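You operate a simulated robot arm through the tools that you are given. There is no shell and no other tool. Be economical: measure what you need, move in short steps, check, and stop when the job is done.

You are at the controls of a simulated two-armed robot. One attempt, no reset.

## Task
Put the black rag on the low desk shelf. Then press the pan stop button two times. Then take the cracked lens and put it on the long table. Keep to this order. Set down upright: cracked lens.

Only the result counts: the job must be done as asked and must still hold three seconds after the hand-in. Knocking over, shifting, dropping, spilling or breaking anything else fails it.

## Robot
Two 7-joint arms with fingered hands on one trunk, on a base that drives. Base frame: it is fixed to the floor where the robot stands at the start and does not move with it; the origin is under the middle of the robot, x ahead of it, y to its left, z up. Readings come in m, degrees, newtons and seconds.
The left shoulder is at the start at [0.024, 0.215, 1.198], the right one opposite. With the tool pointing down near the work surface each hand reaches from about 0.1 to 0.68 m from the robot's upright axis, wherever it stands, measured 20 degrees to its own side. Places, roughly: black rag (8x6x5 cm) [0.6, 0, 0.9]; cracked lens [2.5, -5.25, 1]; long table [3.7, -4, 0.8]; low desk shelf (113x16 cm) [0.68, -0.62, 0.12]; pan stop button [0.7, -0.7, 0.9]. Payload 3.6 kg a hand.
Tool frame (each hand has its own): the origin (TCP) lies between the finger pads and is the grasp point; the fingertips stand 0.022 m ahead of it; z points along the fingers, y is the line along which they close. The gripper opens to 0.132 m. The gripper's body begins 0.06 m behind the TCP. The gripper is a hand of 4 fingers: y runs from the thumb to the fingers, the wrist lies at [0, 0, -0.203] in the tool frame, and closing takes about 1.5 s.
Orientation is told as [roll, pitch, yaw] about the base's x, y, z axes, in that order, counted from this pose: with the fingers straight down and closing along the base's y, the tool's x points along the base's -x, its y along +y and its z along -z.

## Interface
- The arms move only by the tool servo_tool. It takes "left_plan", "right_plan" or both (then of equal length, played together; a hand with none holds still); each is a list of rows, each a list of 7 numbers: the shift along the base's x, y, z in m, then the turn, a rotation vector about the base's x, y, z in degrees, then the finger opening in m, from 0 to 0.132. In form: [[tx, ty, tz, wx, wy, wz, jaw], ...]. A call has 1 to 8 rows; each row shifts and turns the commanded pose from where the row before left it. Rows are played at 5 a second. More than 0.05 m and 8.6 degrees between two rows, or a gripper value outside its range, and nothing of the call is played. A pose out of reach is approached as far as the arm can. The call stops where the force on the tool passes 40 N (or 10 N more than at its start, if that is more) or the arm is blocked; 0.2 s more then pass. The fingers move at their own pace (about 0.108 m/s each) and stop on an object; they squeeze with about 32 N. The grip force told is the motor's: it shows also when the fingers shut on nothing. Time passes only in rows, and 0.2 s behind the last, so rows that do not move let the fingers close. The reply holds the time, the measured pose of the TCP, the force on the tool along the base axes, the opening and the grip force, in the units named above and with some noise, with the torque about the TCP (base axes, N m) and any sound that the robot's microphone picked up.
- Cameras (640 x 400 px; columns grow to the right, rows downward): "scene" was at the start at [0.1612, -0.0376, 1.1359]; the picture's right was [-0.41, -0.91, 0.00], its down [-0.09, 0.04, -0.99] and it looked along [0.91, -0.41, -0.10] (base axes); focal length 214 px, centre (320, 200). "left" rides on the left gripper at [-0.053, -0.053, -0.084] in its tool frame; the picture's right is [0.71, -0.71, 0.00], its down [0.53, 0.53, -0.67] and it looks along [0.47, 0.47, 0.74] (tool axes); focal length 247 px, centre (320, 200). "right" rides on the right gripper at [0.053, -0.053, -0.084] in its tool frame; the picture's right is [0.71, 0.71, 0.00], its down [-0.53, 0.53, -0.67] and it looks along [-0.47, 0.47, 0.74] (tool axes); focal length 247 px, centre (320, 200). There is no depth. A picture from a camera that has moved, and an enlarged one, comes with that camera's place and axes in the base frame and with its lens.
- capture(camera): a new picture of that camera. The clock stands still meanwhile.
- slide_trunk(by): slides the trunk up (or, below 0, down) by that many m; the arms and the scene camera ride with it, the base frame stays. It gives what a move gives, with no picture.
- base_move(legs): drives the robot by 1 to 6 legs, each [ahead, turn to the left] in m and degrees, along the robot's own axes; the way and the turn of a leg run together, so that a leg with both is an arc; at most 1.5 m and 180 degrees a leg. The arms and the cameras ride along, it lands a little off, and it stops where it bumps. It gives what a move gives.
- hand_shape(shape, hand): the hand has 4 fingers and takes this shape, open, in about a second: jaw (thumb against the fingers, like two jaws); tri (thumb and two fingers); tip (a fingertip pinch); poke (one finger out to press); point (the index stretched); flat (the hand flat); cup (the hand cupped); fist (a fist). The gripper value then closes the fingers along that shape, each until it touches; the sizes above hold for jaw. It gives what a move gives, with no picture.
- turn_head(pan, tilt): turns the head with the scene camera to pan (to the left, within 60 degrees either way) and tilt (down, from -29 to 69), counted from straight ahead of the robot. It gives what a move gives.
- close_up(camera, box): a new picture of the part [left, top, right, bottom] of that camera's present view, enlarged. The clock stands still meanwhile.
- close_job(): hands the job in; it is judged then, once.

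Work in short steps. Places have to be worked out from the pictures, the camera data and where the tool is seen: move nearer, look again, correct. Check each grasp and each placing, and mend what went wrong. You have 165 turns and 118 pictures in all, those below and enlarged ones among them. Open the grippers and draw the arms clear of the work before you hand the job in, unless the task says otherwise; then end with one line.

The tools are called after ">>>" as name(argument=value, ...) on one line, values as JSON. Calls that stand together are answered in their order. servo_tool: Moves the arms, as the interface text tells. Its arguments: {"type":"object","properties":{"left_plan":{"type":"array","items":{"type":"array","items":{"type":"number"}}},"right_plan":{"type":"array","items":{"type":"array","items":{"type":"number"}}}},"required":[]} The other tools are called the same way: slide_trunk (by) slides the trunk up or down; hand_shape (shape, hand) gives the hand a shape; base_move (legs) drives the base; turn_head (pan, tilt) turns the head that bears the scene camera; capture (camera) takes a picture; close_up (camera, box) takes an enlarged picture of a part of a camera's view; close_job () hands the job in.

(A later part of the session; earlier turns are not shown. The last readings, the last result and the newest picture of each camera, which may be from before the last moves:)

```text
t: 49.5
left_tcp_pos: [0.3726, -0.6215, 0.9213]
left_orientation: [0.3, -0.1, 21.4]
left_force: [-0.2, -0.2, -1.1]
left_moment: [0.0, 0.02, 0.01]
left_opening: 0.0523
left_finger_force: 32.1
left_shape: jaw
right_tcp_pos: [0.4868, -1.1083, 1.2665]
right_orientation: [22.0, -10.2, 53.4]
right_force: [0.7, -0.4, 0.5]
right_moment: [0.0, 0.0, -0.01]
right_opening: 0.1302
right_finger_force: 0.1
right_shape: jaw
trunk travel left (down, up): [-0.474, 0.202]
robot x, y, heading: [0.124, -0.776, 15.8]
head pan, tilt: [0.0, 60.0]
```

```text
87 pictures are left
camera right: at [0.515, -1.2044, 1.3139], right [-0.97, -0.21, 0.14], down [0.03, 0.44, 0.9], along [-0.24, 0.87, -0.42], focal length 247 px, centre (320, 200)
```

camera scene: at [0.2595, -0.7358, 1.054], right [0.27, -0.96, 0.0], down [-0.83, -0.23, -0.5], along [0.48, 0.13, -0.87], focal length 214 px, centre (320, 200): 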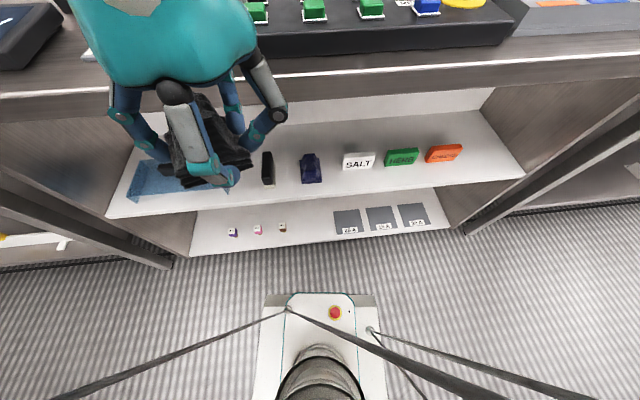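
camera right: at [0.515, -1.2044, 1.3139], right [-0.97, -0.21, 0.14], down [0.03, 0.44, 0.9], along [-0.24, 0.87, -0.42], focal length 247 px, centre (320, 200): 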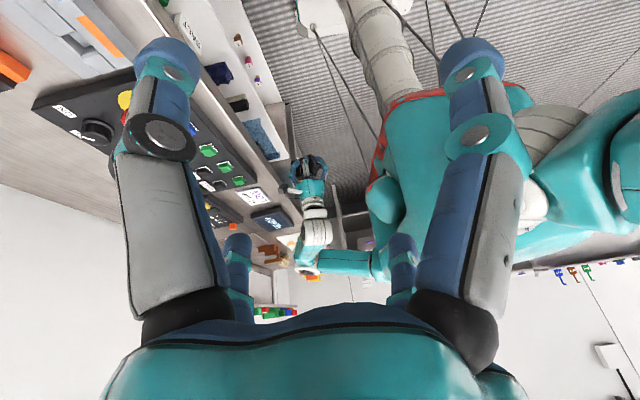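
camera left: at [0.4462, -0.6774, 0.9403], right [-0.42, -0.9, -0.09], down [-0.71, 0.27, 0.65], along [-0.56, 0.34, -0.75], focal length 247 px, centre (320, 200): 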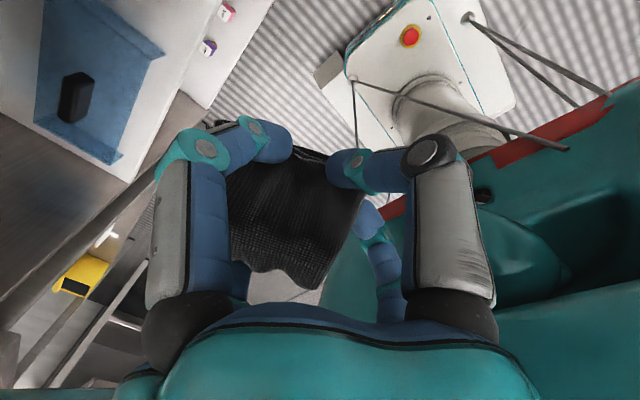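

The READY box is where it was before. The elbow now points forward but high. I keep lowering the hand.

>>> servo_tool(left_plan=[[0, 0, -0.045, 0, 0, 0, 0.02], [0, 0, -0.045, 0, 0, 0, 0.02], [0, 0, -0.045, 0, 0, 0, 0.02], [0, 0, -0.045, 0, 0, 0, 0.02], [0, 0, -0.045, 0, 0, 0, 0.02], [0, 0, -0.045, 0, 0, 0, 0.02]])

>>> capture(camera="right")

```text
t: 50.9
left_tcp_pos: [0.3708, -0.6216, 0.6512]
left_orientation: [0.3, -0.2, 21.4]
left_force: [0.3, 0.1, -0.4]
left_moment: [-0.04, 0.01, 0.03]
left_opening: 0.0466
left_finger_force: 32.1
left_shape: jaw
right_tcp_pos: [0.4876, -1.1082, 1.2669]
right_orientation: [22.1, -10.2, 53.4]
right_force: [0.2, 1.1, 0.1]
right_moment: [-0.01, 0.01, -0.01]
right_opening: 0.13
right_finger_force: 0.1
right_shape: jaw
trunk travel left (down, up): [-0.474, 0.202]
robot x, y, heading: [0.1235, -0.7736, 15.7]
head pan, tilt: [0.0, 60.0]
```

```text
86 pictures are left
camera right: at [0.5149, -1.2045, 1.3138], right [-0.97, -0.21, 0.14], down [0.03, 0.44, 0.9], along [-0.24, 0.87, -0.42], focal length 247 px, centre (320, 200)
```

right: 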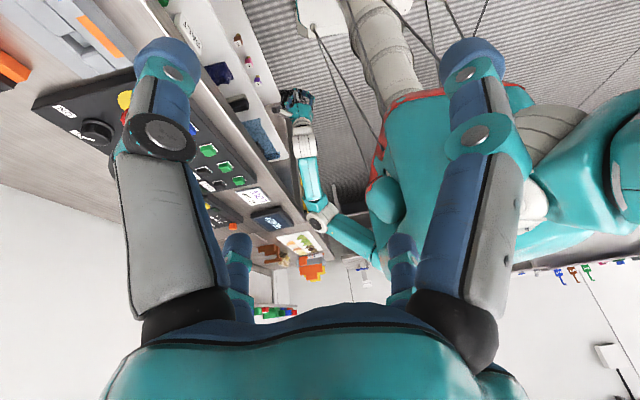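

The elbow is now at about n≈0.10, clear of the desk edge at 0.24. The opening dropped a little, so I check the rag's grip.

>>> capture(camera="left")

```text
85 pictures are left
camera left: at [0.4408, -0.6509, 0.7344], right [-0.4, -0.92, 0.0], down [-0.68, 0.3, 0.67], along [-0.61, 0.27, -0.74], focal length 247 px, centre (320, 200)
```

left: 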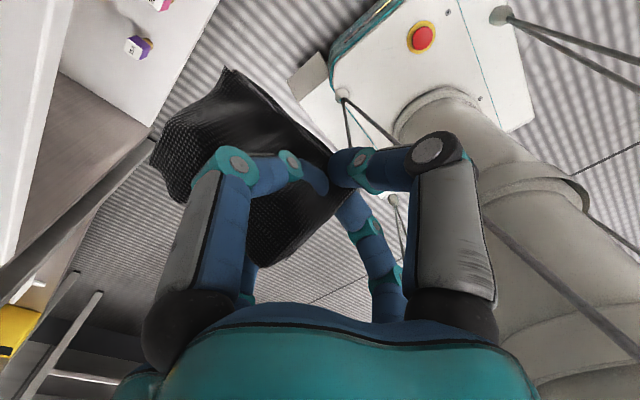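

The rag has slipped askew but is still held. I lower the trunk gently and check again.

>>> slide_trunk(by=-0.2)

>>> capture(camera="left")

>>> capture(camera="scene")

```text
t: 53.0
left_tcp_pos: [0.3713, -0.6226, 0.4508]
left_orientation: [0.2, -0.1, 21.5]
left_force: [0.7, 0.3, -0.1]
left_moment: [0.04, 0.0, 0.05]
left_opening: 0.0467
left_finger_force: 31.5
left_shape: jaw
right_tcp_pos: [0.4859, -1.1073, 1.0677]
right_orientation: [22.2, -10.2, 53.4]
right_force: [0.3, 0.2, -0.1]
right_moment: [0.03, 0.03, -0.04]
right_opening: 0.1302
right_finger_force: 0.0
right_shape: jaw
trunk travel left (down, up): [-0.274, 0.402]
robot x, y, heading: [0.1231, -0.7763, 15.4]
head pan, tilt: [0.0, 60.0]
```

```text
84 pictures are left
camera left: at [0.4405, -0.6515, 0.5346], right [-0.4, -0.92, 0.0], down [-0.68, 0.29, 0.67], along [-0.61, 0.27, -0.74], focal length 247 px, centre (320, 200)
```

left: 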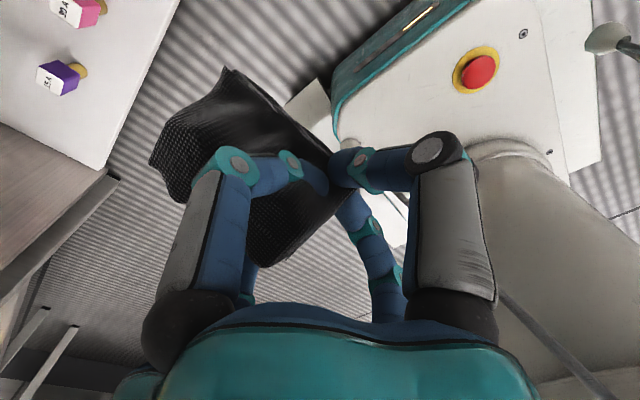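

```text
83 pictures are left
camera scene: at [0.2622, -0.7351, 0.8476], right [0.27, -0.96, 0.0], down [-0.83, -0.23, -0.5], along [0.48, 0.13, -0.87], focal length 214 px, centre (320, 200)
```

scene: 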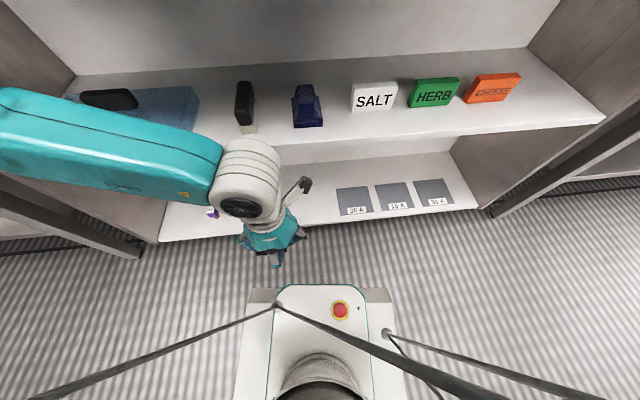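

Fine so far. I lower the trunk a bit more and start to move forward under the upper shelf while tilting.

>>> slide_trunk(by=-0.14)

>>> servo_tool(left_plan=[[0.012, -0.01, -0.01, 3.4, -7.7, 0, 0.02], [0.02, -0.01, -0.01, 3.4, -7.7, 0, 0.02], [0.025, -0.005, -0.01, 3.4, -7.7, 0, 0.02], [0.03, 0.0, -0.01, 3.4, -7.7, 0, 0.02]])

>>> capture(camera="scene")

>>> capture(camera="left")

```text
t: 54.7
left_tcp_pos: [0.3712, -0.6214, 0.3103]
left_orientation: [0.1, -0.1, 21.5]
left_force: [0.3, 0.5, -0.6]
left_moment: [-0.04, 0.02, 0.03]
left_opening: 0.0466
left_finger_force: 32.0
left_shape: jaw
right_tcp_pos: [0.4865, -1.1071, 0.9282]
right_orientation: [22.0, -10.2, 53.4]
right_force: [0.0, -0.7, -0.1]
right_moment: [0.01, -0.03, 0.0]
right_opening: 0.1302
right_finger_force: 0.0
right_shape: jaw
trunk travel left (down, up): [-0.134, 0.542]
robot x, y, heading: [0.119, -0.7822, 15.5]
head pan, tilt: [0.0, 60.0]
```

```text
t: 55.7
left_tcp_pos: [0.46, -0.6466, 0.2713]
left_orientation: [1.8, -33.8, 21.0]
left_force: [0.9, 0.6, -0.4]
left_moment: [-0.02, 0.01, 0.03]
left_opening: 0.0466
left_finger_force: 32.4
left_shape: jaw
right_tcp_pos: [0.4868, -1.108, 0.9279]
right_orientation: [22.0, -10.2, 53.3]
right_force: [0.3, 0.0, 0.0]
right_moment: [0.03, 0.03, -0.01]
right_opening: 0.13
right_finger_force: 0.0
right_shape: jaw
trunk travel left (down, up): [-0.134, 0.542]
robot x, y, heading: [0.1208, -0.7748, 15.5]
head pan, tilt: [0.0, 60.0]
```

```text
82 pictures are left
camera scene: at [0.2652, -0.7342, 0.7013], right [0.27, -0.96, 0.0], down [-0.83, -0.23, -0.5], along [0.48, 0.13, -0.87], focal length 214 px, centre (320, 200)
```

scene: 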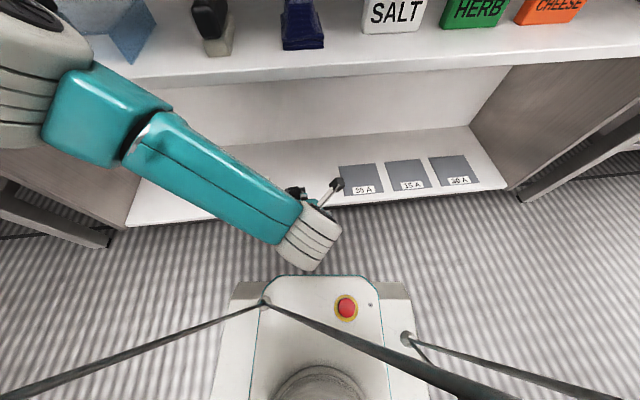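

```text
81 pictures are left
camera left: at [0.4774, -0.6985, 0.3684], right [-0.28, -0.87, -0.41], down [-0.94, 0.18, 0.28], along [-0.17, 0.47, -0.87], focal length 247 px, centre (320, 200)
```

left: 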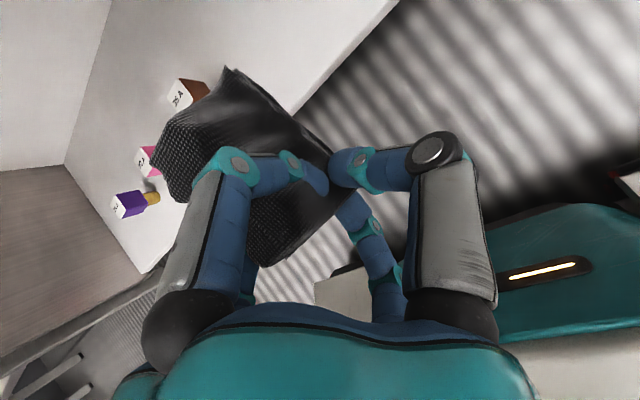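

The rag hangs to the left of the grip, near the figures. I shift right along the shelf first (to s≈0.86), then go in.

>>> servo_tool(left_plan=[[0.016, -0.037, -0.01, 0, 0, 0, 0.02], [0.016, -0.037, -0.01, 0, 0, 0, 0.02], [0.025, 0.011, 0, 3.4, -7.7, 0, 0.02], [0.03, 0.013, 0, 0, 0, 0, 0.02]])

>>> capture(camera="scene")

>>> capture(camera="left")

>>> capture(camera="right")

```text
t: 56.6
left_tcp_pos: [0.5621, -0.5821, 0.2383]
left_orientation: [11.2, -45.7, 20.5]
left_force: [0.2, 0.0, -0.4]
left_moment: [-0.02, 0.02, 0.01]
left_opening: 0.0465
left_finger_force: 32.6
left_shape: jaw
right_tcp_pos: [0.4856, -1.1072, 0.9282]
right_orientation: [22.1, -10.1, 53.4]
right_force: [-0.6, 0.1, -1.0]
right_moment: [-0.01, 0.0, -0.02]
right_opening: 0.1302
right_finger_force: 0.1
right_shape: jaw
trunk travel left (down, up): [-0.134, 0.542]
robot x, y, heading: [0.1202, -0.7748, 15.4]
head pan, tilt: [0.0, 60.0]
stopped in row 4 (left hand): the arm was blocked; the commanded pose is now the measured one
```

```text
80 pictures are left
camera scene: at [0.2653, -0.7342, 0.7013], right [0.27, -0.96, 0.0], down [-0.83, -0.23, -0.5], along [0.48, 0.13, -0.87], focal length 214 px, centre (320, 200)
```

scene: 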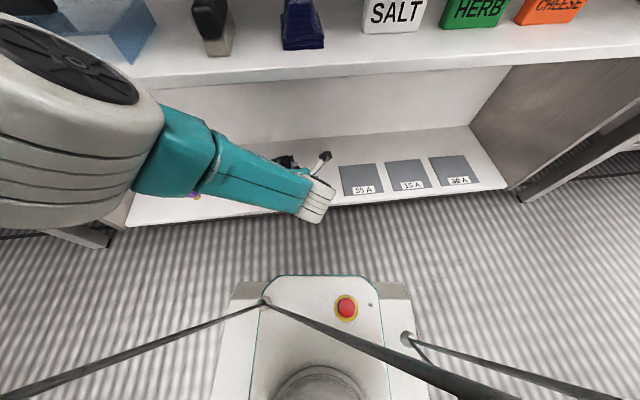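

```text
79 pictures are left
camera left: at [0.5733, -0.6509, 0.3271], right [-0.13, -0.79, -0.6], down [-0.99, 0.04, 0.15], along [-0.09, 0.61, -0.78], focal length 247 px, centre (320, 200)
```

left: 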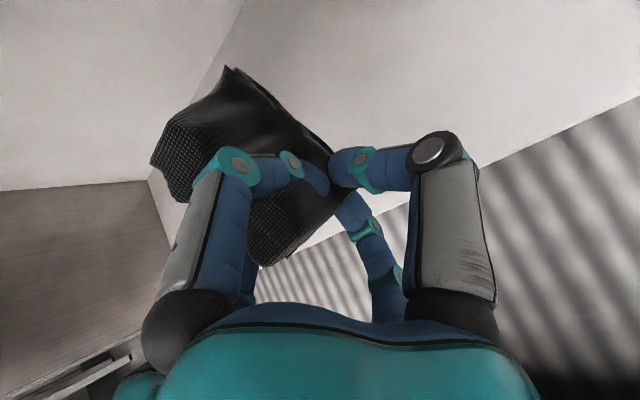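

```text
78 pictures are left
camera right: at [0.515, -1.2043, 0.9743], right [-0.97, -0.21, 0.14], down [0.03, 0.44, 0.9], along [-0.24, 0.87, -0.42], focal length 247 px, centre (320, 200)
```

right: 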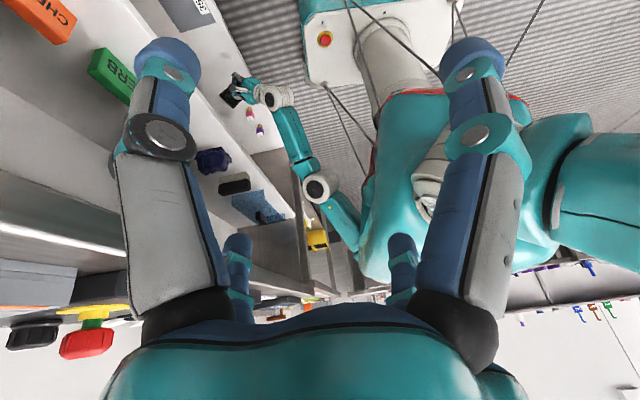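

The arm couldn't shift right, and it sits at s≈0.76. Turning the base slightly right moves the whole hand along the shelf by about 7 cm, away from the figures.

>>> base_move(legs=[[0, -8]])

>>> capture(camera="left")

>>> capture(camera="scene")

```text
t: 57.7
left_tcp_pos: [0.5967, -0.6223, 0.24]
left_orientation: [13.0, -46.9, 12.2]
left_force: [0.4, -0.5, -0.7]
left_moment: [-0.01, 0.02, -0.02]
left_opening: 0.0467
left_finger_force: 31.9
left_shape: jaw
right_tcp_pos: [0.4359, -1.1555, 0.9277]
right_orientation: [22.1, -10.2, 45.4]
right_force: [0.4, 0.3, -0.2]
right_moment: [0.01, -0.01, 0.02]
right_opening: 0.1302
right_finger_force: 0.1
right_shape: jaw
trunk travel left (down, up): [-0.134, 0.542]
robot x, y, heading: [0.116, -0.7674, 7.4]
head pan, tilt: [0.0, 60.0]
```

```text
77 pictures are left
camera left: at [0.5968, -0.694, 0.3264], right [-0.21, -0.75, -0.63], down [-0.98, 0.16, 0.14], along [-0.01, 0.64, -0.77], focal length 247 px, centre (320, 200)
```

left: 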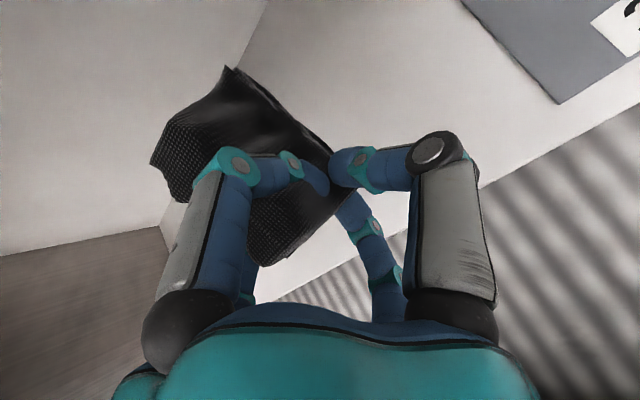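

```text
76 pictures are left
camera scene: at [0.2682, -0.7489, 0.7013], right [0.13, -0.99, 0.0], down [-0.86, -0.11, -0.5], along [0.5, 0.06, -0.87], focal length 214 px, centre (320, 200)
```

scene: 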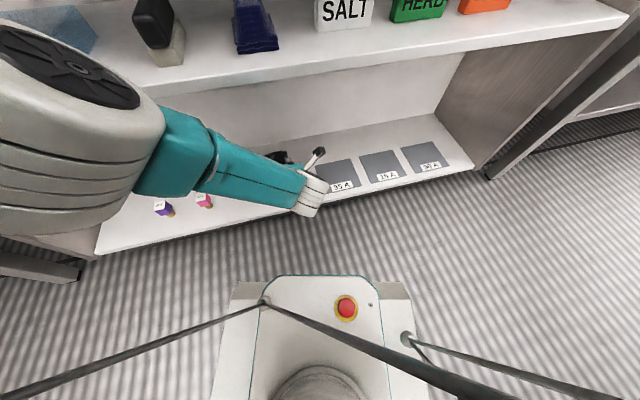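

The rag's centre is now about n≈0.34, s≈0.79, between the brown figure and the plates. I lower it onto the shelf in small steps.

>>> servo_tool(left_plan=[[0, 0, -0.02, 0, 0, 0, 0.02], [0, 0, -0.02, 0, 0, 0, 0.02], [0, 0, 0, 0, 0, 0, 0.02]])

>>> capture(camera="left")

```text
t: 58.5
left_tcp_pos: [0.5867, -0.6101, 0.2277]
left_orientation: [13.0, -46.8, 12.2]
left_force: [0.6, -0.4, -0.3]
left_moment: [-0.02, 0.01, 0.01]
left_opening: 0.0465
left_finger_force: 32.0
left_shape: jaw
left hand out of reach, approached as far as the arm can: row 1, 2
right_tcp_pos: [0.4355, -1.1554, 0.9275]
right_orientation: [22.2, -10.2, 45.3]
right_force: [0.2, -0.3, -0.7]
right_moment: [0.01, 0.0, -0.01]
right_opening: 0.13
right_finger_force: 0.0
right_shape: jaw
trunk travel left (down, up): [-0.134, 0.542]
robot x, y, heading: [0.1184, -0.7647, 7.4]
head pan, tilt: [0.0, 60.0]
```

```text
75 pictures are left
camera left: at [0.5863, -0.6816, 0.3142], right [-0.22, -0.75, -0.62], down [-0.98, 0.16, 0.14], along [-0.01, 0.64, -0.77], focal length 247 px, centre (320, 200)
```

left: 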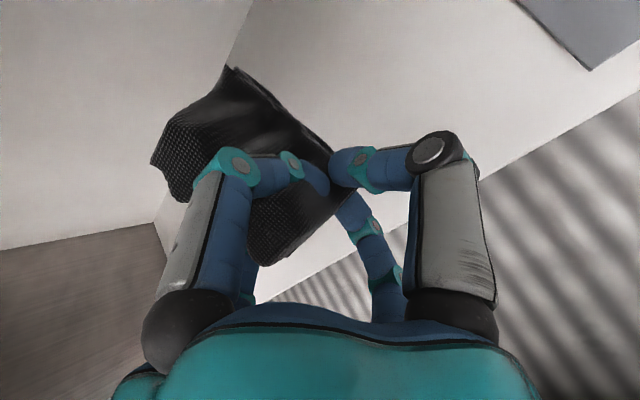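

The arm is at its limit, so I lower the trunk a little instead.

>>> slide_trunk(by=-0.04)

>>> capture(camera="left")

```text
t: 59.3
left_tcp_pos: [0.5878, -0.6079, 0.19]
left_orientation: [12.9, -46.8, 12.2]
left_force: [0.5, 0.3, -0.6]
left_moment: [-0.02, 0.02, -0.02]
left_opening: 0.0463
left_finger_force: 31.9
left_shape: jaw
right_tcp_pos: [0.4351, -1.1554, 0.8892]
right_orientation: [22.1, -10.2, 45.2]
right_force: [0.8, -0.6, -0.4]
right_moment: [0.03, 0.02, -0.04]
right_opening: 0.13
right_finger_force: 0.1
right_shape: jaw
trunk travel left (down, up): [-0.094, 0.582]
robot x, y, heading: [0.117, -0.7653, 7.3]
head pan, tilt: [0.0, 60.0]
```

```text
74 pictures are left
camera left: at [0.588, -0.6802, 0.2758], right [-0.21, -0.75, -0.63], down [-0.98, 0.16, 0.14], along [-0.01, 0.64, -0.77], focal length 247 px, centre (320, 200)
```

left: 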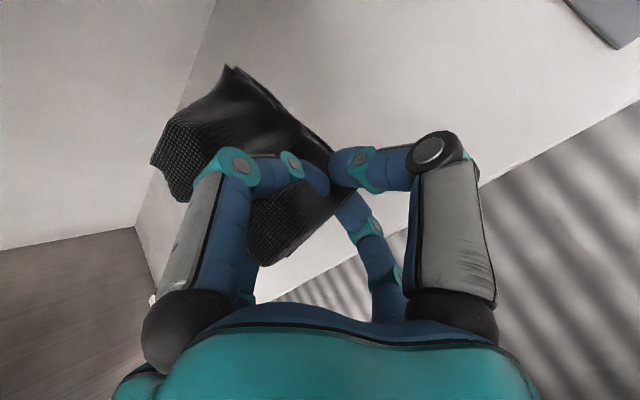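

Still about 4 cm to go. To be safer with the figure on the left I turn 3° more to the right, then lower further.

>>> base_move(legs=[[0, -3]])

>>> slide_trunk(by=-0.025)

>>> capture(camera="left")

>>> capture(camera="right")

```text
t: 60.1
left_tcp_pos: [0.5948, -0.6333, 0.1896]
left_orientation: [13.1, -46.8, 9.1]
left_force: [0.8, -0.6, -0.5]
left_moment: [-0.02, -0.01, 0.02]
left_opening: 0.0463
left_finger_force: 31.9
left_shape: jaw
right_tcp_pos: [0.4154, -1.1708, 0.8882]
right_orientation: [22.1, -10.3, 42.2]
right_force: [-0.7, 0.1, 0.0]
right_moment: [0.0, -0.01, 0.0]
right_opening: 0.1302
right_finger_force: 0.0
right_shape: jaw
trunk travel left (down, up): [-0.094, 0.582]
robot x, y, heading: [0.124, -0.7637, 4.3]
head pan, tilt: [0.0, 60.0]
```

```text
t: 60.8
left_tcp_pos: [0.5952, -0.6342, 0.1646]
left_orientation: [13.1, -46.9, 9.2]
left_force: [-0.4, 0.3, -1.6]
left_moment: [-0.05, 0.0, 0.01]
left_opening: 0.0464
left_finger_force: 31.9
left_shape: jaw
right_tcp_pos: [0.4145, -1.1718, 0.8634]
right_orientation: [22.0, -10.1, 42.3]
right_force: [-1.1, 0.1, 0.4]
right_moment: [-0.02, 0.01, 0.02]
right_opening: 0.1302
right_finger_force: 0.0
right_shape: jaw
trunk travel left (down, up): [-0.069, 0.607]
robot x, y, heading: [0.121, -0.7625, 4.2]
head pan, tilt: [0.0, 60.0]
```

```text
73 pictures are left
camera left: at [0.5918, -0.7052, 0.2509], right [-0.25, -0.74, -0.63], down [-0.97, 0.21, 0.14], along [0.03, 0.64, -0.77], focal length 247 px, centre (320, 200)
```

left: 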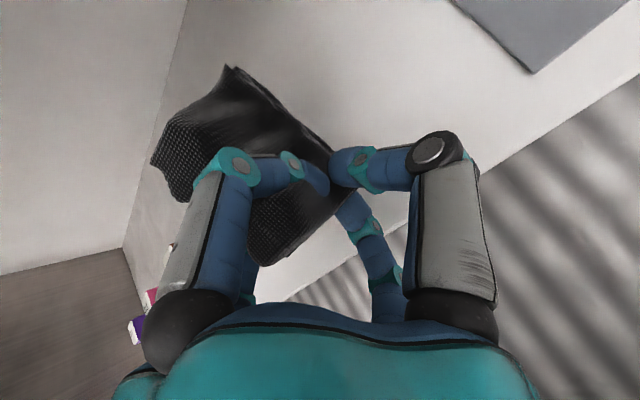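

```text
72 pictures are left
camera right: at [0.4237, -1.2721, 0.9102], right [-0.99, -0.02, 0.14], down [0.12, 0.43, 0.9], along [-0.07, 0.91, -0.42], focal length 247 px, centre (320, 200)
```

right: 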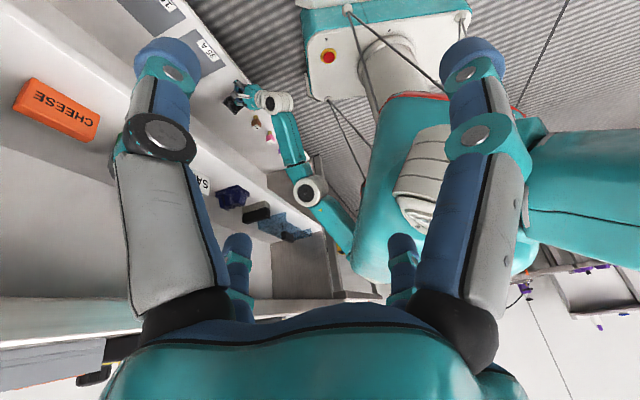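

>>> close_up(camera="right", box=[190, 60, 350, 160])

```text
4.00 times, centred on (270, 110) of right
camera zoom: at [0.4237, -1.2721, 0.9102], right [-0.99, -0.02, 0.14], down [0.12, 0.43, 0.9], along [-0.07, 0.91, -0.42], focal length 988 px, centre (520, 560)
```

zoom: 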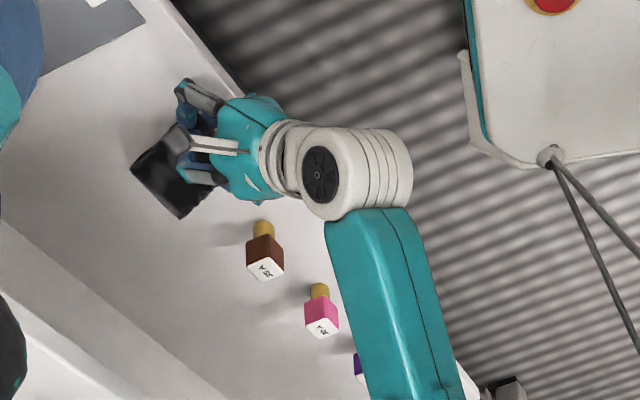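

The rag is over the free gap, just above the shelf. I lower it a last bit and watch the force.

>>> slide_trunk(by=-0.015)

>>> close_up(camera="right", box=[190, 60, 350, 160])

```text
t: 61.4
left_tcp_pos: [0.5962, -0.634, 0.1508]
left_orientation: [13.0, -47.0, 9.3]
left_force: [-10.1, -0.5, 25.1]
left_moment: [-0.1, 0.87, 0.0]
left_opening: 0.0462
left_finger_force: 31.7
left_shape: jaw
right_tcp_pos: [0.4138, -1.1717, 0.8494]
right_orientation: [22.1, -10.3, 42.3]
right_force: [0.3, -0.2, -0.3]
right_moment: [0.01, 0.03, 0.02]
right_opening: 0.1299
right_finger_force: 0.1
right_shape: jaw
trunk travel left (down, up): [-0.054, 0.622]
robot x, y, heading: [0.1159, -0.7685, 4.4]
head pan, tilt: [0.0, 60.0]
```

```text
4.00 times, centred on (270, 110) of right
camera zoom: at [0.4223, -1.2725, 0.8958], right [-0.99, -0.02, 0.14], down [0.12, 0.43, 0.9], along [-0.07, 0.91, -0.42], focal length 988 px, centre (520, 560)
```

zoom: 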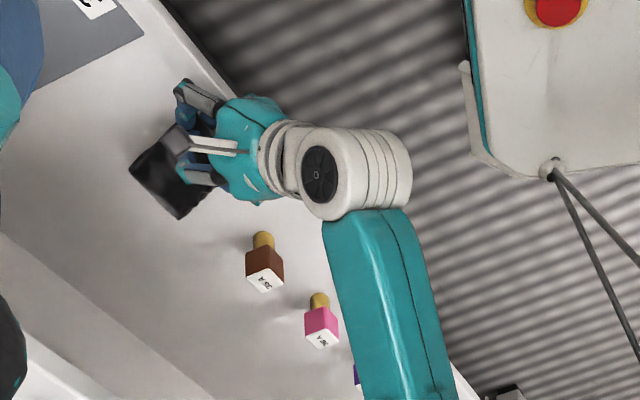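

Contact, 25 N. I ease up by a few mm and open the fingers.

>>> slide_trunk(by=0.006)

>>> servo_tool(left_plan=[[0, 0, 0, 0, 0, 0, 0.06], [0, 0, 0, 0, 0, 0, 0.075], [0, 0, 0, 0, 0, 0, 0.09], [0, 0, 0, 0, 0, 0, 0.09]])

>>> close_up(camera="right", box=[190, 60, 350, 160])

>>> capture(camera="left")

```text
t: 62.0
left_tcp_pos: [0.594, -0.6334, 0.1549]
left_orientation: [13.0, -46.7, 9.2]
left_force: [-0.1, -0.5, 0.7]
left_moment: [0.02, -0.01, 0.02]
left_opening: 0.0464
left_finger_force: 31.7
left_shape: jaw
right_tcp_pos: [0.4152, -1.1718, 0.854]
right_orientation: [22.2, -10.2, 42.3]
right_force: [-0.9, -0.5, 0.3]
right_moment: [0.02, -0.02, 0.04]
right_opening: 0.1303
right_finger_force: 0.0
right_shape: jaw
trunk travel left (down, up): [-0.06, 0.616]
robot x, y, heading: [0.1212, -0.772, 4.4]
head pan, tilt: [0.0, 60.0]
```

```text
t: 63.0
left_tcp_pos: [0.5964, -0.6329, 0.1568]
left_orientation: [13.2, -47.1, 9.0]
left_force: [7.2, 1.9, 17.1]
left_moment: [-0.02, 0.22, 0.02]
left_opening: 0.0832
left_finger_force: 0.1
left_shape: jaw
right_tcp_pos: [0.415, -1.1725, 0.8558]
right_orientation: [22.1, -10.3, 42.2]
right_force: [0.8, 0.2, 0.9]
right_moment: [0.05, 0.01, -0.02]
right_opening: 0.1301
right_finger_force: 0.1
right_shape: jaw
trunk travel left (down, up): [-0.06, 0.616]
robot x, y, heading: [0.1186, -0.7651, 4.3]
head pan, tilt: [0.0, 60.0]
```

```text
4.00 times, centred on (270, 110) of right
camera zoom: at [0.423, -1.2724, 0.9015], right [-0.99, -0.02, 0.14], down [0.12, 0.42, 0.9], along [-0.07, 0.91, -0.42], focal length 988 px, centre (520, 560)
```

zoom: 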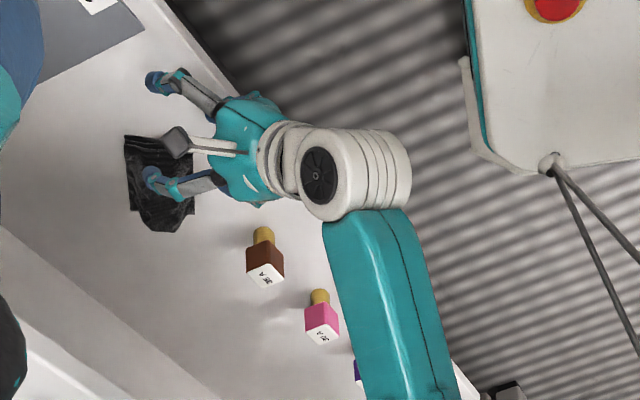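

```text
68 pictures are left
camera left: at [0.5929, -0.7048, 0.2433], right [-0.25, -0.74, -0.63], down [-0.97, 0.21, 0.14], along [0.03, 0.64, -0.77], focal length 247 px, centre (320, 200)
```

left: 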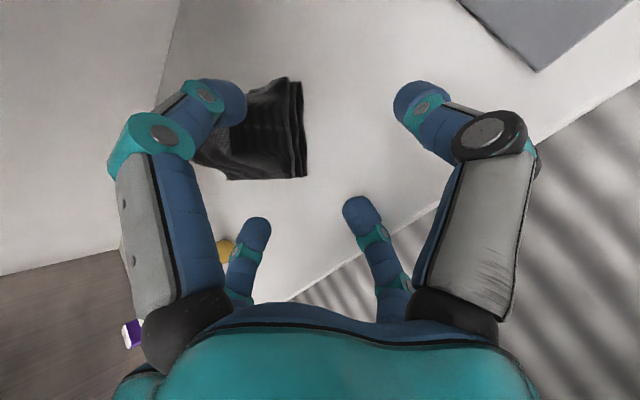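

The rag lies on the shelf. I lift the hand straight up by the trunk, then pull back out.

>>> slide_trunk(by=0.08)

>>> close_up(camera="right", box=[190, 60, 350, 160])

>>> servo_tool(left_plan=[[-0.03, -0.013, 0.0, 0, 0, 0, 0.09], [-0.03, -0.013, 0.005, 0, 0, 0, 0.09], [-0.03, -0.013, 0.01, -3, 7.7, 0, 0.09], [-0.025, -0.011, 0.01, -3, 7.7, 0, 0.09], [-0.025, -0.011, 0.01, -3, 7.7, 0, 0.09], [-0.02, -0.009, 0.01, -3, 7.7, 0, 0.09]])

>>> capture(camera="scene")

```text
t: 64.2
left_tcp_pos: [0.6113, -0.6102, 0.2411]
left_orientation: [14.7, -48.2, 9.2]
left_force: [0.4, -0.9, 0.1]
left_moment: [0.04, -0.02, 0.0]
left_opening: 0.0896
left_finger_force: 0.0
left_shape: jaw
right_tcp_pos: [0.4157, -1.1703, 0.9343]
right_orientation: [22.2, -10.2, 42.3]
right_force: [-0.2, -0.1, 0.3]
right_moment: [-0.03, 0.02, -0.01]
right_opening: 0.1299
right_finger_force: 0.0
right_shape: jaw
trunk travel left (down, up): [-0.14, 0.536]
robot x, y, heading: [0.1203, -0.7675, 4.5]
head pan, tilt: [0.0, 60.0]
```

```text
4.00 times, centred on (270, 110) of right
camera zoom: at [0.4244, -1.2722, 0.9807], right [-0.99, -0.02, 0.14], down [0.12, 0.42, 0.9], along [-0.07, 0.91, -0.42], focal length 988 px, centre (520, 560)
```

zoom: 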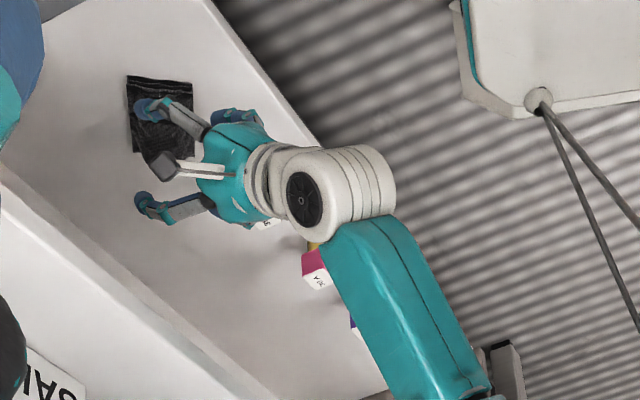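

```text
t: 65.6
left_tcp_pos: [0.435, -0.7033, 0.2824]
left_orientation: [6.3, -14.2, 12.8]
left_force: [0.4, 0.1, 0.2]
left_moment: [0.0, -0.02, 0.0]
left_opening: 0.0897
left_finger_force: 0.0
left_shape: jaw
right_tcp_pos: [0.4162, -1.1713, 0.9355]
right_orientation: [22.1, -10.2, 42.3]
right_force: [0.1, -0.3, -0.5]
right_moment: [0.02, 0.01, 0.04]
right_opening: 0.1303
right_finger_force: 0.1
right_shape: jaw
trunk travel left (down, up): [-0.14, 0.536]
robot x, y, heading: [0.1216, -0.7662, 4.6]
head pan, tilt: [0.0, 60.0]
```

```text
66 pictures are left
camera scene: at [0.2686, -0.754, 0.7076], right [0.08, -1.0, 0.0], down [-0.86, -0.07, -0.5], along [0.5, 0.04, -0.87], focal length 214 px, centre (320, 200)
```

scene: 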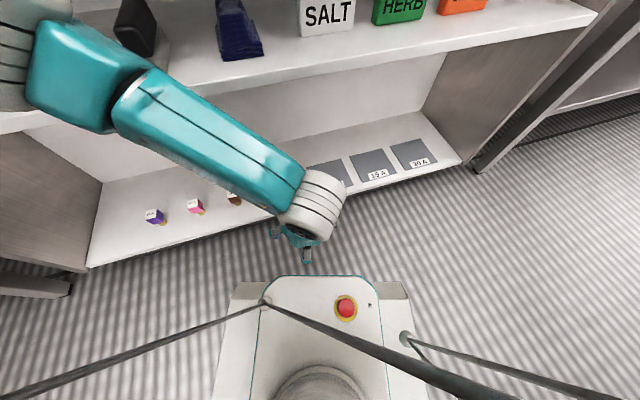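

The figures are still upright. I make the tool vertical, draw back a little more, then check the elbow before raising the trunk.

>>> servo_tool(left_plan=[[-0.02, 0, 0.0, -3, 7.0, 0, 0.09], [-0.02, 0.01, 0.0, -3, 7.0, 0, 0.09], [-0.01, 0.02, 0.02, 0, 0, 0, 0.09], [0, 0.02, 0.02, 0, 0, 0, 0.09]])

>>> capture(camera="right")

```text
t: 66.6
left_tcp_pos: [0.3855, -0.6534, 0.3225]
left_orientation: [3.7, 0.8, 13.1]
left_force: [0.3, 0.5, 0.0]
left_moment: [-0.03, -0.01, 0.0]
left_opening: 0.0896
left_finger_force: 0.1
left_shape: jaw
right_tcp_pos: [0.4145, -1.1718, 0.9344]
right_orientation: [22.2, -10.1, 42.3]
right_force: [-0.1, -0.1, 0.1]
right_moment: [0.0, 0.03, 0.03]
right_opening: 0.13
right_finger_force: 0.1
right_shape: jaw
trunk travel left (down, up): [-0.14, 0.536]
robot x, y, heading: [0.1184, -0.766, 4.7]
head pan, tilt: [0.0, 60.0]
```

```text
65 pictures are left
camera right: at [0.4239, -1.2722, 0.9812], right [-0.99, -0.02, 0.14], down [0.12, 0.43, 0.9], along [-0.07, 0.9, -0.42], focal length 247 px, centre (320, 200)
```

right: 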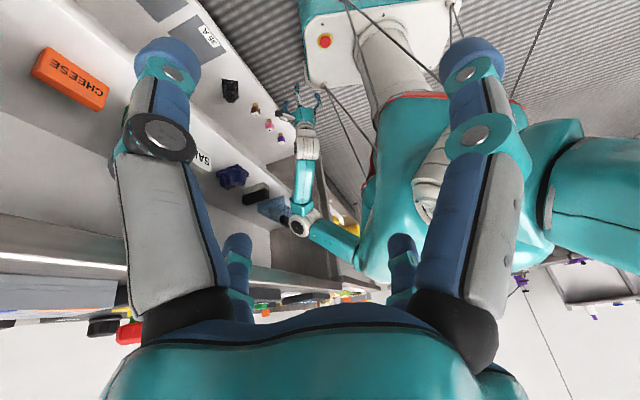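

The rag sits well. The elbow is at n≈0.18, too close to the desk edge to raise it, so I back the base a little.

>>> base_move(legs=[[-0.08, 0]])

>>> turn_head(pan=45, tilt=0)

>>> capture(camera="scene")

```text
t: 67.6
left_tcp_pos: [0.305, -0.6592, 0.3205]
left_orientation: [3.6, 0.7, 13.1]
left_force: [-0.1, 0.2, -0.3]
left_moment: [-0.02, -0.01, -0.02]
left_opening: 0.0896
left_finger_force: 0.1
left_shape: jaw
right_tcp_pos: [0.3348, -1.1774, 0.9347]
right_orientation: [22.1, -10.3, 42.3]
right_force: [0.7, -0.9, 0.1]
right_moment: [0.04, 0.02, 0.02]
right_opening: 0.1303
right_finger_force: 0.0
right_shape: jaw
trunk travel left (down, up): [-0.14, 0.536]
robot x, y, heading: [0.0405, -0.7709, 4.5]
head pan, tilt: [0.0, 60.0]
```

```text
t: 68.9
left_tcp_pos: [0.3063, -0.66, 0.3217]
left_orientation: [3.6, 0.7, 13.1]
left_force: [-0.2, -0.3, -0.6]
left_moment: [0.0, 0.04, 0.03]
left_opening: 0.0895
left_finger_force: 0.1
left_shape: jaw
right_tcp_pos: [0.3345, -1.1769, 0.9341]
right_orientation: [22.1, -10.1, 42.3]
right_force: [-0.1, 0.6, -0.6]
right_moment: [0.0, -0.04, 0.0]
right_opening: 0.1301
right_finger_force: 0.0
right_shape: jaw
trunk travel left (down, up): [-0.14, 0.536]
robot x, y, heading: [0.0396, -0.7725, 4.1]
head pan, tilt: [45.0, 0.0]
```

```text
64 pictures are left
camera scene: at [0.1805, -0.6969, 0.7979], right [0.76, -0.65, 0.0], down [0.0, 0.0, -1.0], along [0.65, 0.76, 0.0], focal length 214 px, centre (320, 200)
```

scene: 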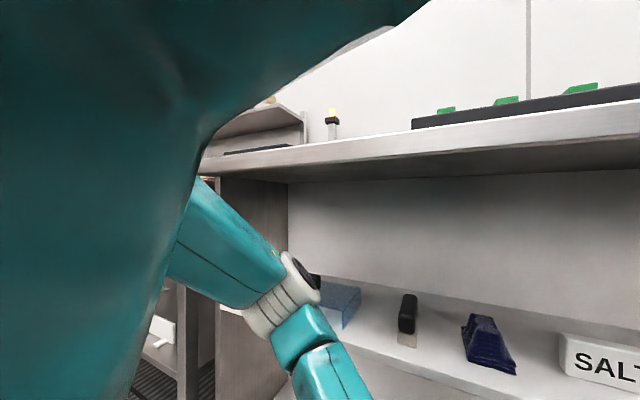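

Backing up worked. The elbow is now about 7 cm clear of the desk edge, so I raise the trunk in stages.

>>> slide_trunk(by=0.2)

>>> slide_trunk(by=0.2)

>>> turn_head(pan=0, tilt=35)

>>> capture(camera="scene")

```text
t: 71.1
left_tcp_pos: [0.3053, -0.6592, 0.5218]
left_orientation: [3.7, 0.7, 13.2]
left_force: [0.8, -0.2, -0.7]
left_moment: [-0.01, -0.02, 0.0]
left_opening: 0.0896
left_finger_force: 0.0
left_shape: jaw
right_tcp_pos: [0.3351, -1.1774, 1.1344]
right_orientation: [22.0, -10.2, 42.3]
right_force: [-0.1, -0.8, 0.0]
right_moment: [0.01, 0.02, -0.02]
right_opening: 0.1298
right_finger_force: 0.0
right_shape: jaw
trunk travel left (down, up): [-0.34, 0.336]
robot x, y, heading: [0.0384, -0.7706, 4.5]
head pan, tilt: [45.0, 0.0]
```

```text
t: 73.3
left_tcp_pos: [0.3056, -0.659, 0.7224]
left_orientation: [3.6, 0.7, 13.0]
left_force: [-0.6, 0.5, 0.0]
left_moment: [0.01, 0.01, 0.0]
left_opening: 0.0897
left_finger_force: 0.1
left_shape: jaw
right_tcp_pos: [0.3354, -1.1778, 1.3356]
right_orientation: [22.1, -10.2, 42.3]
right_force: [0.2, -0.5, -0.6]
right_moment: [0.01, 0.01, 0.0]
right_opening: 0.1303
right_finger_force: 0.1
right_shape: jaw
trunk travel left (down, up): [-0.54, 0.136]
robot x, y, heading: [0.0364, -0.7734, 4.5]
head pan, tilt: [45.0, 0.0]
```

```text
t: 74.4
left_tcp_pos: [0.3055, -0.6602, 0.7206]
left_orientation: [3.6, 0.7, 13.1]
left_force: [-0.9, -0.6, -0.4]
left_moment: [-0.03, -0.01, -0.02]
left_opening: 0.0896
left_finger_force: 0.1
left_shape: jaw
right_tcp_pos: [0.3345, -1.1779, 1.3353]
right_orientation: [22.2, -10.2, 42.3]
right_force: [-0.1, -0.6, -0.2]
right_moment: [-0.02, 0.01, 0.0]
right_opening: 0.1302
right_finger_force: 0.0
right_shape: jaw
trunk travel left (down, up): [-0.54, 0.136]
robot x, y, heading: [0.039, -0.7743, 4.5]
head pan, tilt: [0.0, 35.0]
```

```text
63 pictures are left
camera scene: at [0.2033, -0.7589, 1.1551], right [0.08, -1.0, 0.0], down [-0.57, -0.04, -0.82], along [0.82, 0.06, -0.57], focal length 214 px, centre (320, 200)
```

scene: 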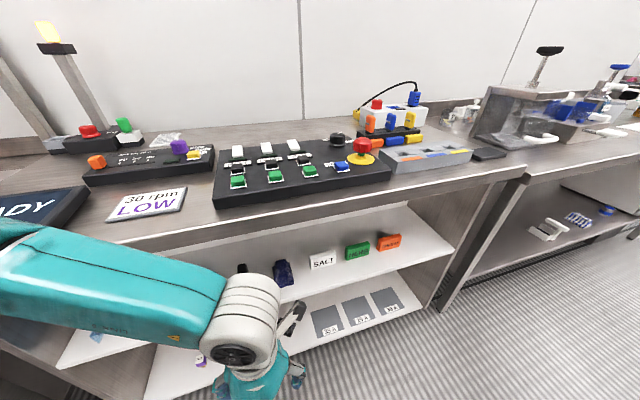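

Now I zoom in on the control panel to find the pan stop button.

>>> close_up(camera="scene", box=[205, 120, 405, 220])

```text
3.20 times, centred on (305, 170) of scene
camera zoom: at [0.2033, -0.7589, 1.1551], right [0.08, -1.0, 0.0], down [-0.57, -0.04, -0.82], along [0.82, 0.06, -0.57], focal length 686 px, centre (368, 296)
```

zoom: 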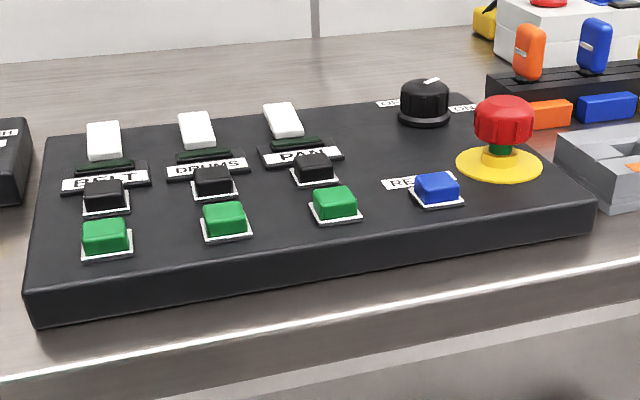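

The PAN column has the label, a black button (stop) and a green one (start). The black one is at about (0.67, -0.685, 0.95), as the task says. I raise the left hand above desk height.

>>> servo_tool(left_plan=[[-0.01, 0, 0.048, 0, 0, 0, 0.09], [0, 0, 0.048, 0, 0, 0, 0.09], [0, 0, 0.048, 0, 0, 0, 0.09], [0, 0, 0.048, 0, 0, 0, 0.09], [0, 0, 0.048, 0, 0, 0, 0.09], [0, 0, 0.048, 0, 0, 0, 0.09], [0, 0, 0.048, 0, 0, 0, 0.09], [0, 0, 0.048, 0, 0, 0, 0.09]], right_plan=[[0, 0, 0, -7.5, -4, 0, 0.13], [0, 0, 0, -7.5, -4, 0, 0.13], [0, 0, 0, -7, -4, 0, 0.13], [0, 0, 0, 0, 0, -8, 0.13], [0, 0, 0, 0, 0, -8, 0.13], [0, 0, 0, 0, 0, -8, 0.13], [0, 0, 0, 0, 0, -8, 0.13], [0, 0, 0, 0, 0, -8, 0.13]])

>>> hand_shape(hand="left", shape="poke")

>>> base_move(legs=[[0.08, -15]])

>>> capture(camera="scene")

>>> capture(camera="left")

```text
t: 76.2
left_tcp_pos: [0.2961, -0.6601, 1.107]
left_orientation: [3.6, 0.7, 13.0]
left_force: [0.4, -0.1, 0.5]
left_moment: [0.0, 0.0, 0.03]
left_opening: 0.09
left_finger_force: 0.1
left_shape: jaw
right_tcp_pos: [0.3347, -1.1782, 1.3357]
right_orientation: [-2.2, -3.5, 5.0]
right_force: [0.6, 0.1, -0.1]
right_moment: [0.03, 0.0, -0.01]
right_opening: 0.1302
right_finger_force: 0.0
right_shape: jaw
trunk travel left (down, up): [-0.54, 0.136]
robot x, y, heading: [0.0414, -0.7716, 4.2]
head pan, tilt: [0.0, 35.0]
```

```text
t: 77.1
left_tcp_pos: [0.2956, -0.6589, 1.1061]
left_orientation: [3.6, 0.6, 13.1]
left_force: [-0.1, 0.9, 0.1]
left_moment: [0.0, -0.01, -0.01]
left_opening: 0.0
left_finger_force: 0.1
left_shape: poke
right_tcp_pos: [0.3357, -1.1778, 1.3359]
right_orientation: [-2.3, -3.6, 5.3]
right_force: [-0.5, 0.0, 0.3]
right_moment: [-0.05, 0.02, 0.01]
right_opening: 0.13
right_finger_force: 0.0
right_shape: jaw
trunk travel left (down, up): [-0.54, 0.136]
robot x, y, heading: [0.0365, -0.7726, 4.1]
head pan, tilt: [0.0, 35.0]
```

```text
t: 78.4
left_tcp_pos: [0.394, -0.7349, 1.1069]
left_orientation: [3.5, 0.8, -2.0]
left_force: [-0.1, -1.3, -0.4]
left_moment: [0.01, 0.01, 0.0]
left_opening: 0.0
left_finger_force: 0.1
left_shape: poke
right_tcp_pos: [0.2951, -1.2471, 1.3355]
right_orientation: [-2.1, -3.6, -9.9]
right_force: [-0.2, 0.4, -0.4]
right_moment: [-0.03, -0.04, 0.01]
right_opening: 0.1302
right_finger_force: 0.1
right_shape: jaw
trunk travel left (down, up): [-0.54, 0.136]
robot x, y, heading: [0.1192, -0.7689, -10.7]
head pan, tilt: [0.0, 35.0]
```

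```text
61 pictures are left
camera scene: at [0.28, -0.7986, 1.1551], right [-0.18, -0.98, 0.0], down [-0.56, 0.11, -0.82], along [0.81, -0.15, -0.57], focal length 214 px, centre (320, 200)
```

scene: 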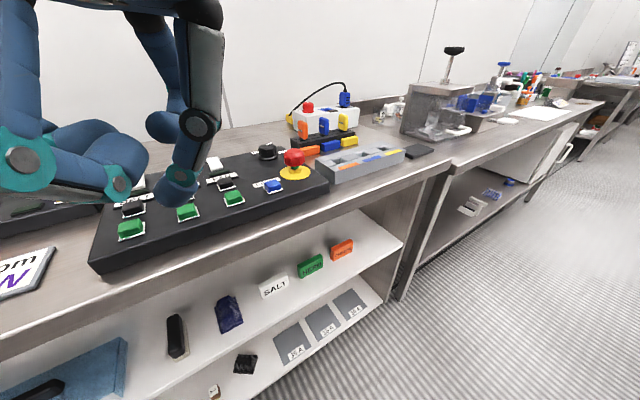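

```text
60 pictures are left
camera left: at [0.4454, -0.7946, 1.1859], right [-0.73, -0.68, -0.04], down [-0.5, 0.5, 0.71], along [-0.46, 0.53, -0.71], focal length 247 px, centre (320, 200)
```

left: 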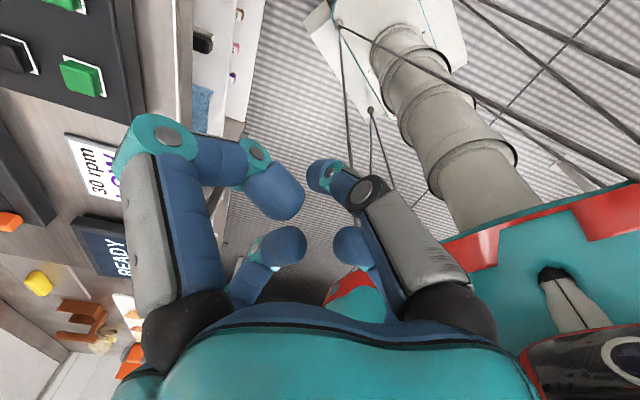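

I look closely at the hand to see which finger leads in the poke shape.

>>> close_up(camera="scene", box=[0, 0, 320, 230])

```text
1.74 times, centred on (160, 115) of scene
camera zoom: at [0.28, -0.7986, 1.1551], right [-0.18, -0.98, 0.0], down [-0.56, 0.11, -0.82], along [0.81, -0.15, -0.57], focal length 373 px, centre (598, 348)
```

zoom: 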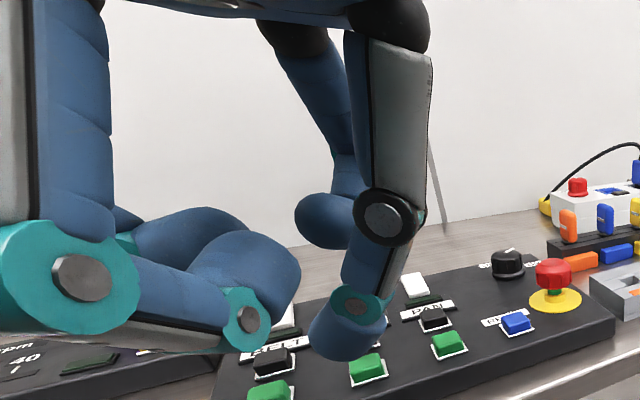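

The lone extended finger's tip lies about 2 cm ahead of the TCP on the tool axis. Triangulating gives the PAN stop at (0.655, -0.688, 0.953). I straighten the tool and move above it.

>>> servo_tool(left_plan=[[0.0435, 0.0078, 0, -3.5, 0, 0, 0], [0.0435, 0.0078, 0, 0, -0.7, 0, 0], [0.0435, 0.0078, 0, 0, 0, 0, 0], [0.0435, 0.0078, 0, 0, 0, 0, 0], [0.0435, 0.0078, 0, 0, 0, 0, 0], [0.0435, 0.0078, 0, 0, 0, 0, 0], [0, 0, -0.04, 0, 0, 0, 0], [0, 0, -0.02, 0, 0, 0, 0]])

>>> capture(camera="scene")

>>> capture(camera="left")

```text
t: 80.2
left_tcp_pos: [0.6563, -0.6875, 1.0455]
left_orientation: [0.1, 0.0, -2.2]
left_force: [0.8, -0.3, 0.3]
left_moment: [0.03, 0.02, -0.05]
left_opening: 0.0002
left_finger_force: 0.0
left_shape: poke
right_tcp_pos: [0.2968, -1.2453, 1.3359]
right_orientation: [-2.3, -3.6, -9.9]
right_force: [0.3, 0.1, 0.6]
right_moment: [0.0, 0.0, 0.01]
right_opening: 0.13
right_finger_force: 0.1
right_shape: jaw
trunk travel left (down, up): [-0.54, 0.136]
robot x, y, heading: [0.1225, -0.7708, -10.4]
head pan, tilt: [0.0, 35.0]
```

```text
58 pictures are left
camera scene: at [0.281, -0.7985, 1.155], right [-0.18, -0.98, 0.0], down [-0.56, 0.11, -0.82], along [0.8, -0.15, -0.57], focal length 214 px, centre (320, 200)
```

scene: 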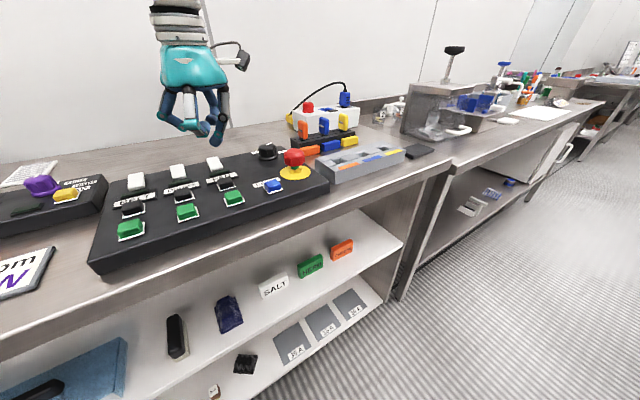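

```text
57 pictures are left
camera left: at [0.7063, -0.7425, 1.1291], right [-0.73, -0.68, 0.0], down [-0.51, 0.54, 0.67], along [-0.45, 0.49, -0.74], focal length 247 px, centre (320, 200)
```

left: 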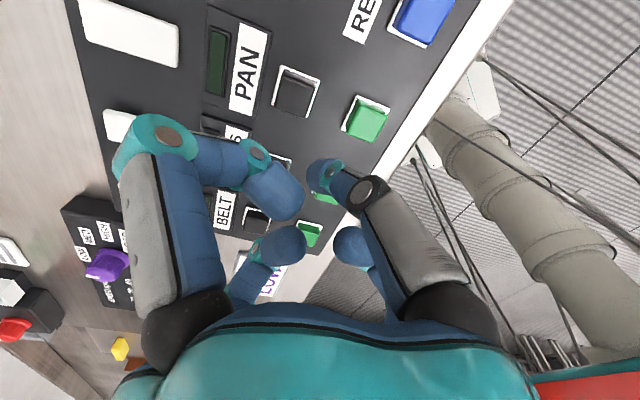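

>>> close_up(camera="scene", box=[130, 60, 290, 220])

>>> close_up(camera="left", box=[200, 20, 440, 260])

```text
2.50 times, centred on (210, 140) of scene
camera zoom: at [0.281, -0.7985, 1.155], right [-0.18, -0.98, 0.0], down [-0.56, 0.11, -0.82], along [0.8, -0.15, -0.57], focal length 536 px, centre (595, 350)
```

zoom: 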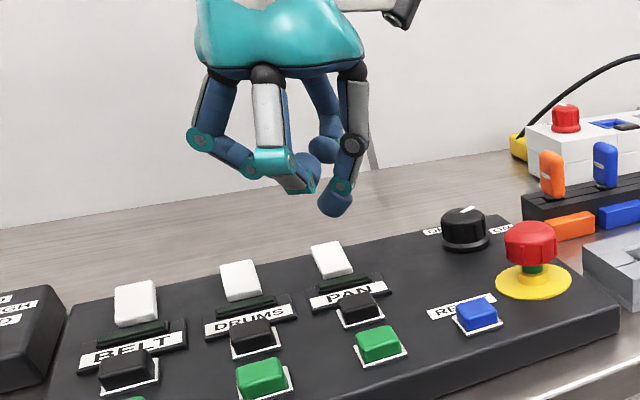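

```text
1.67 times, centred on (320, 140) of left
camera zoom: at [0.7063, -0.7425, 1.1291], right [-0.73, -0.68, 0.0], down [-0.51, 0.54, 0.67], along [-0.45, 0.49, -0.74], focal length 412 px, centre (320, 300)
```

zoom: 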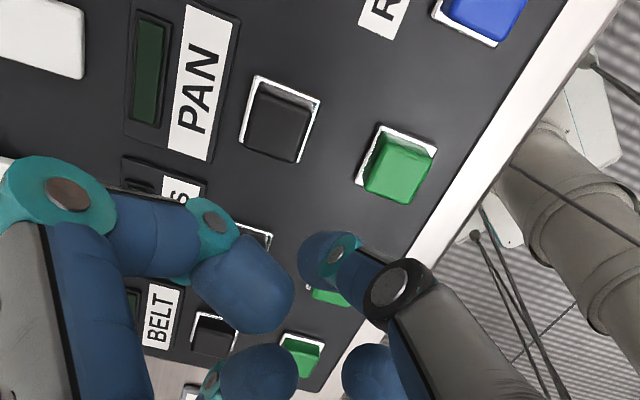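

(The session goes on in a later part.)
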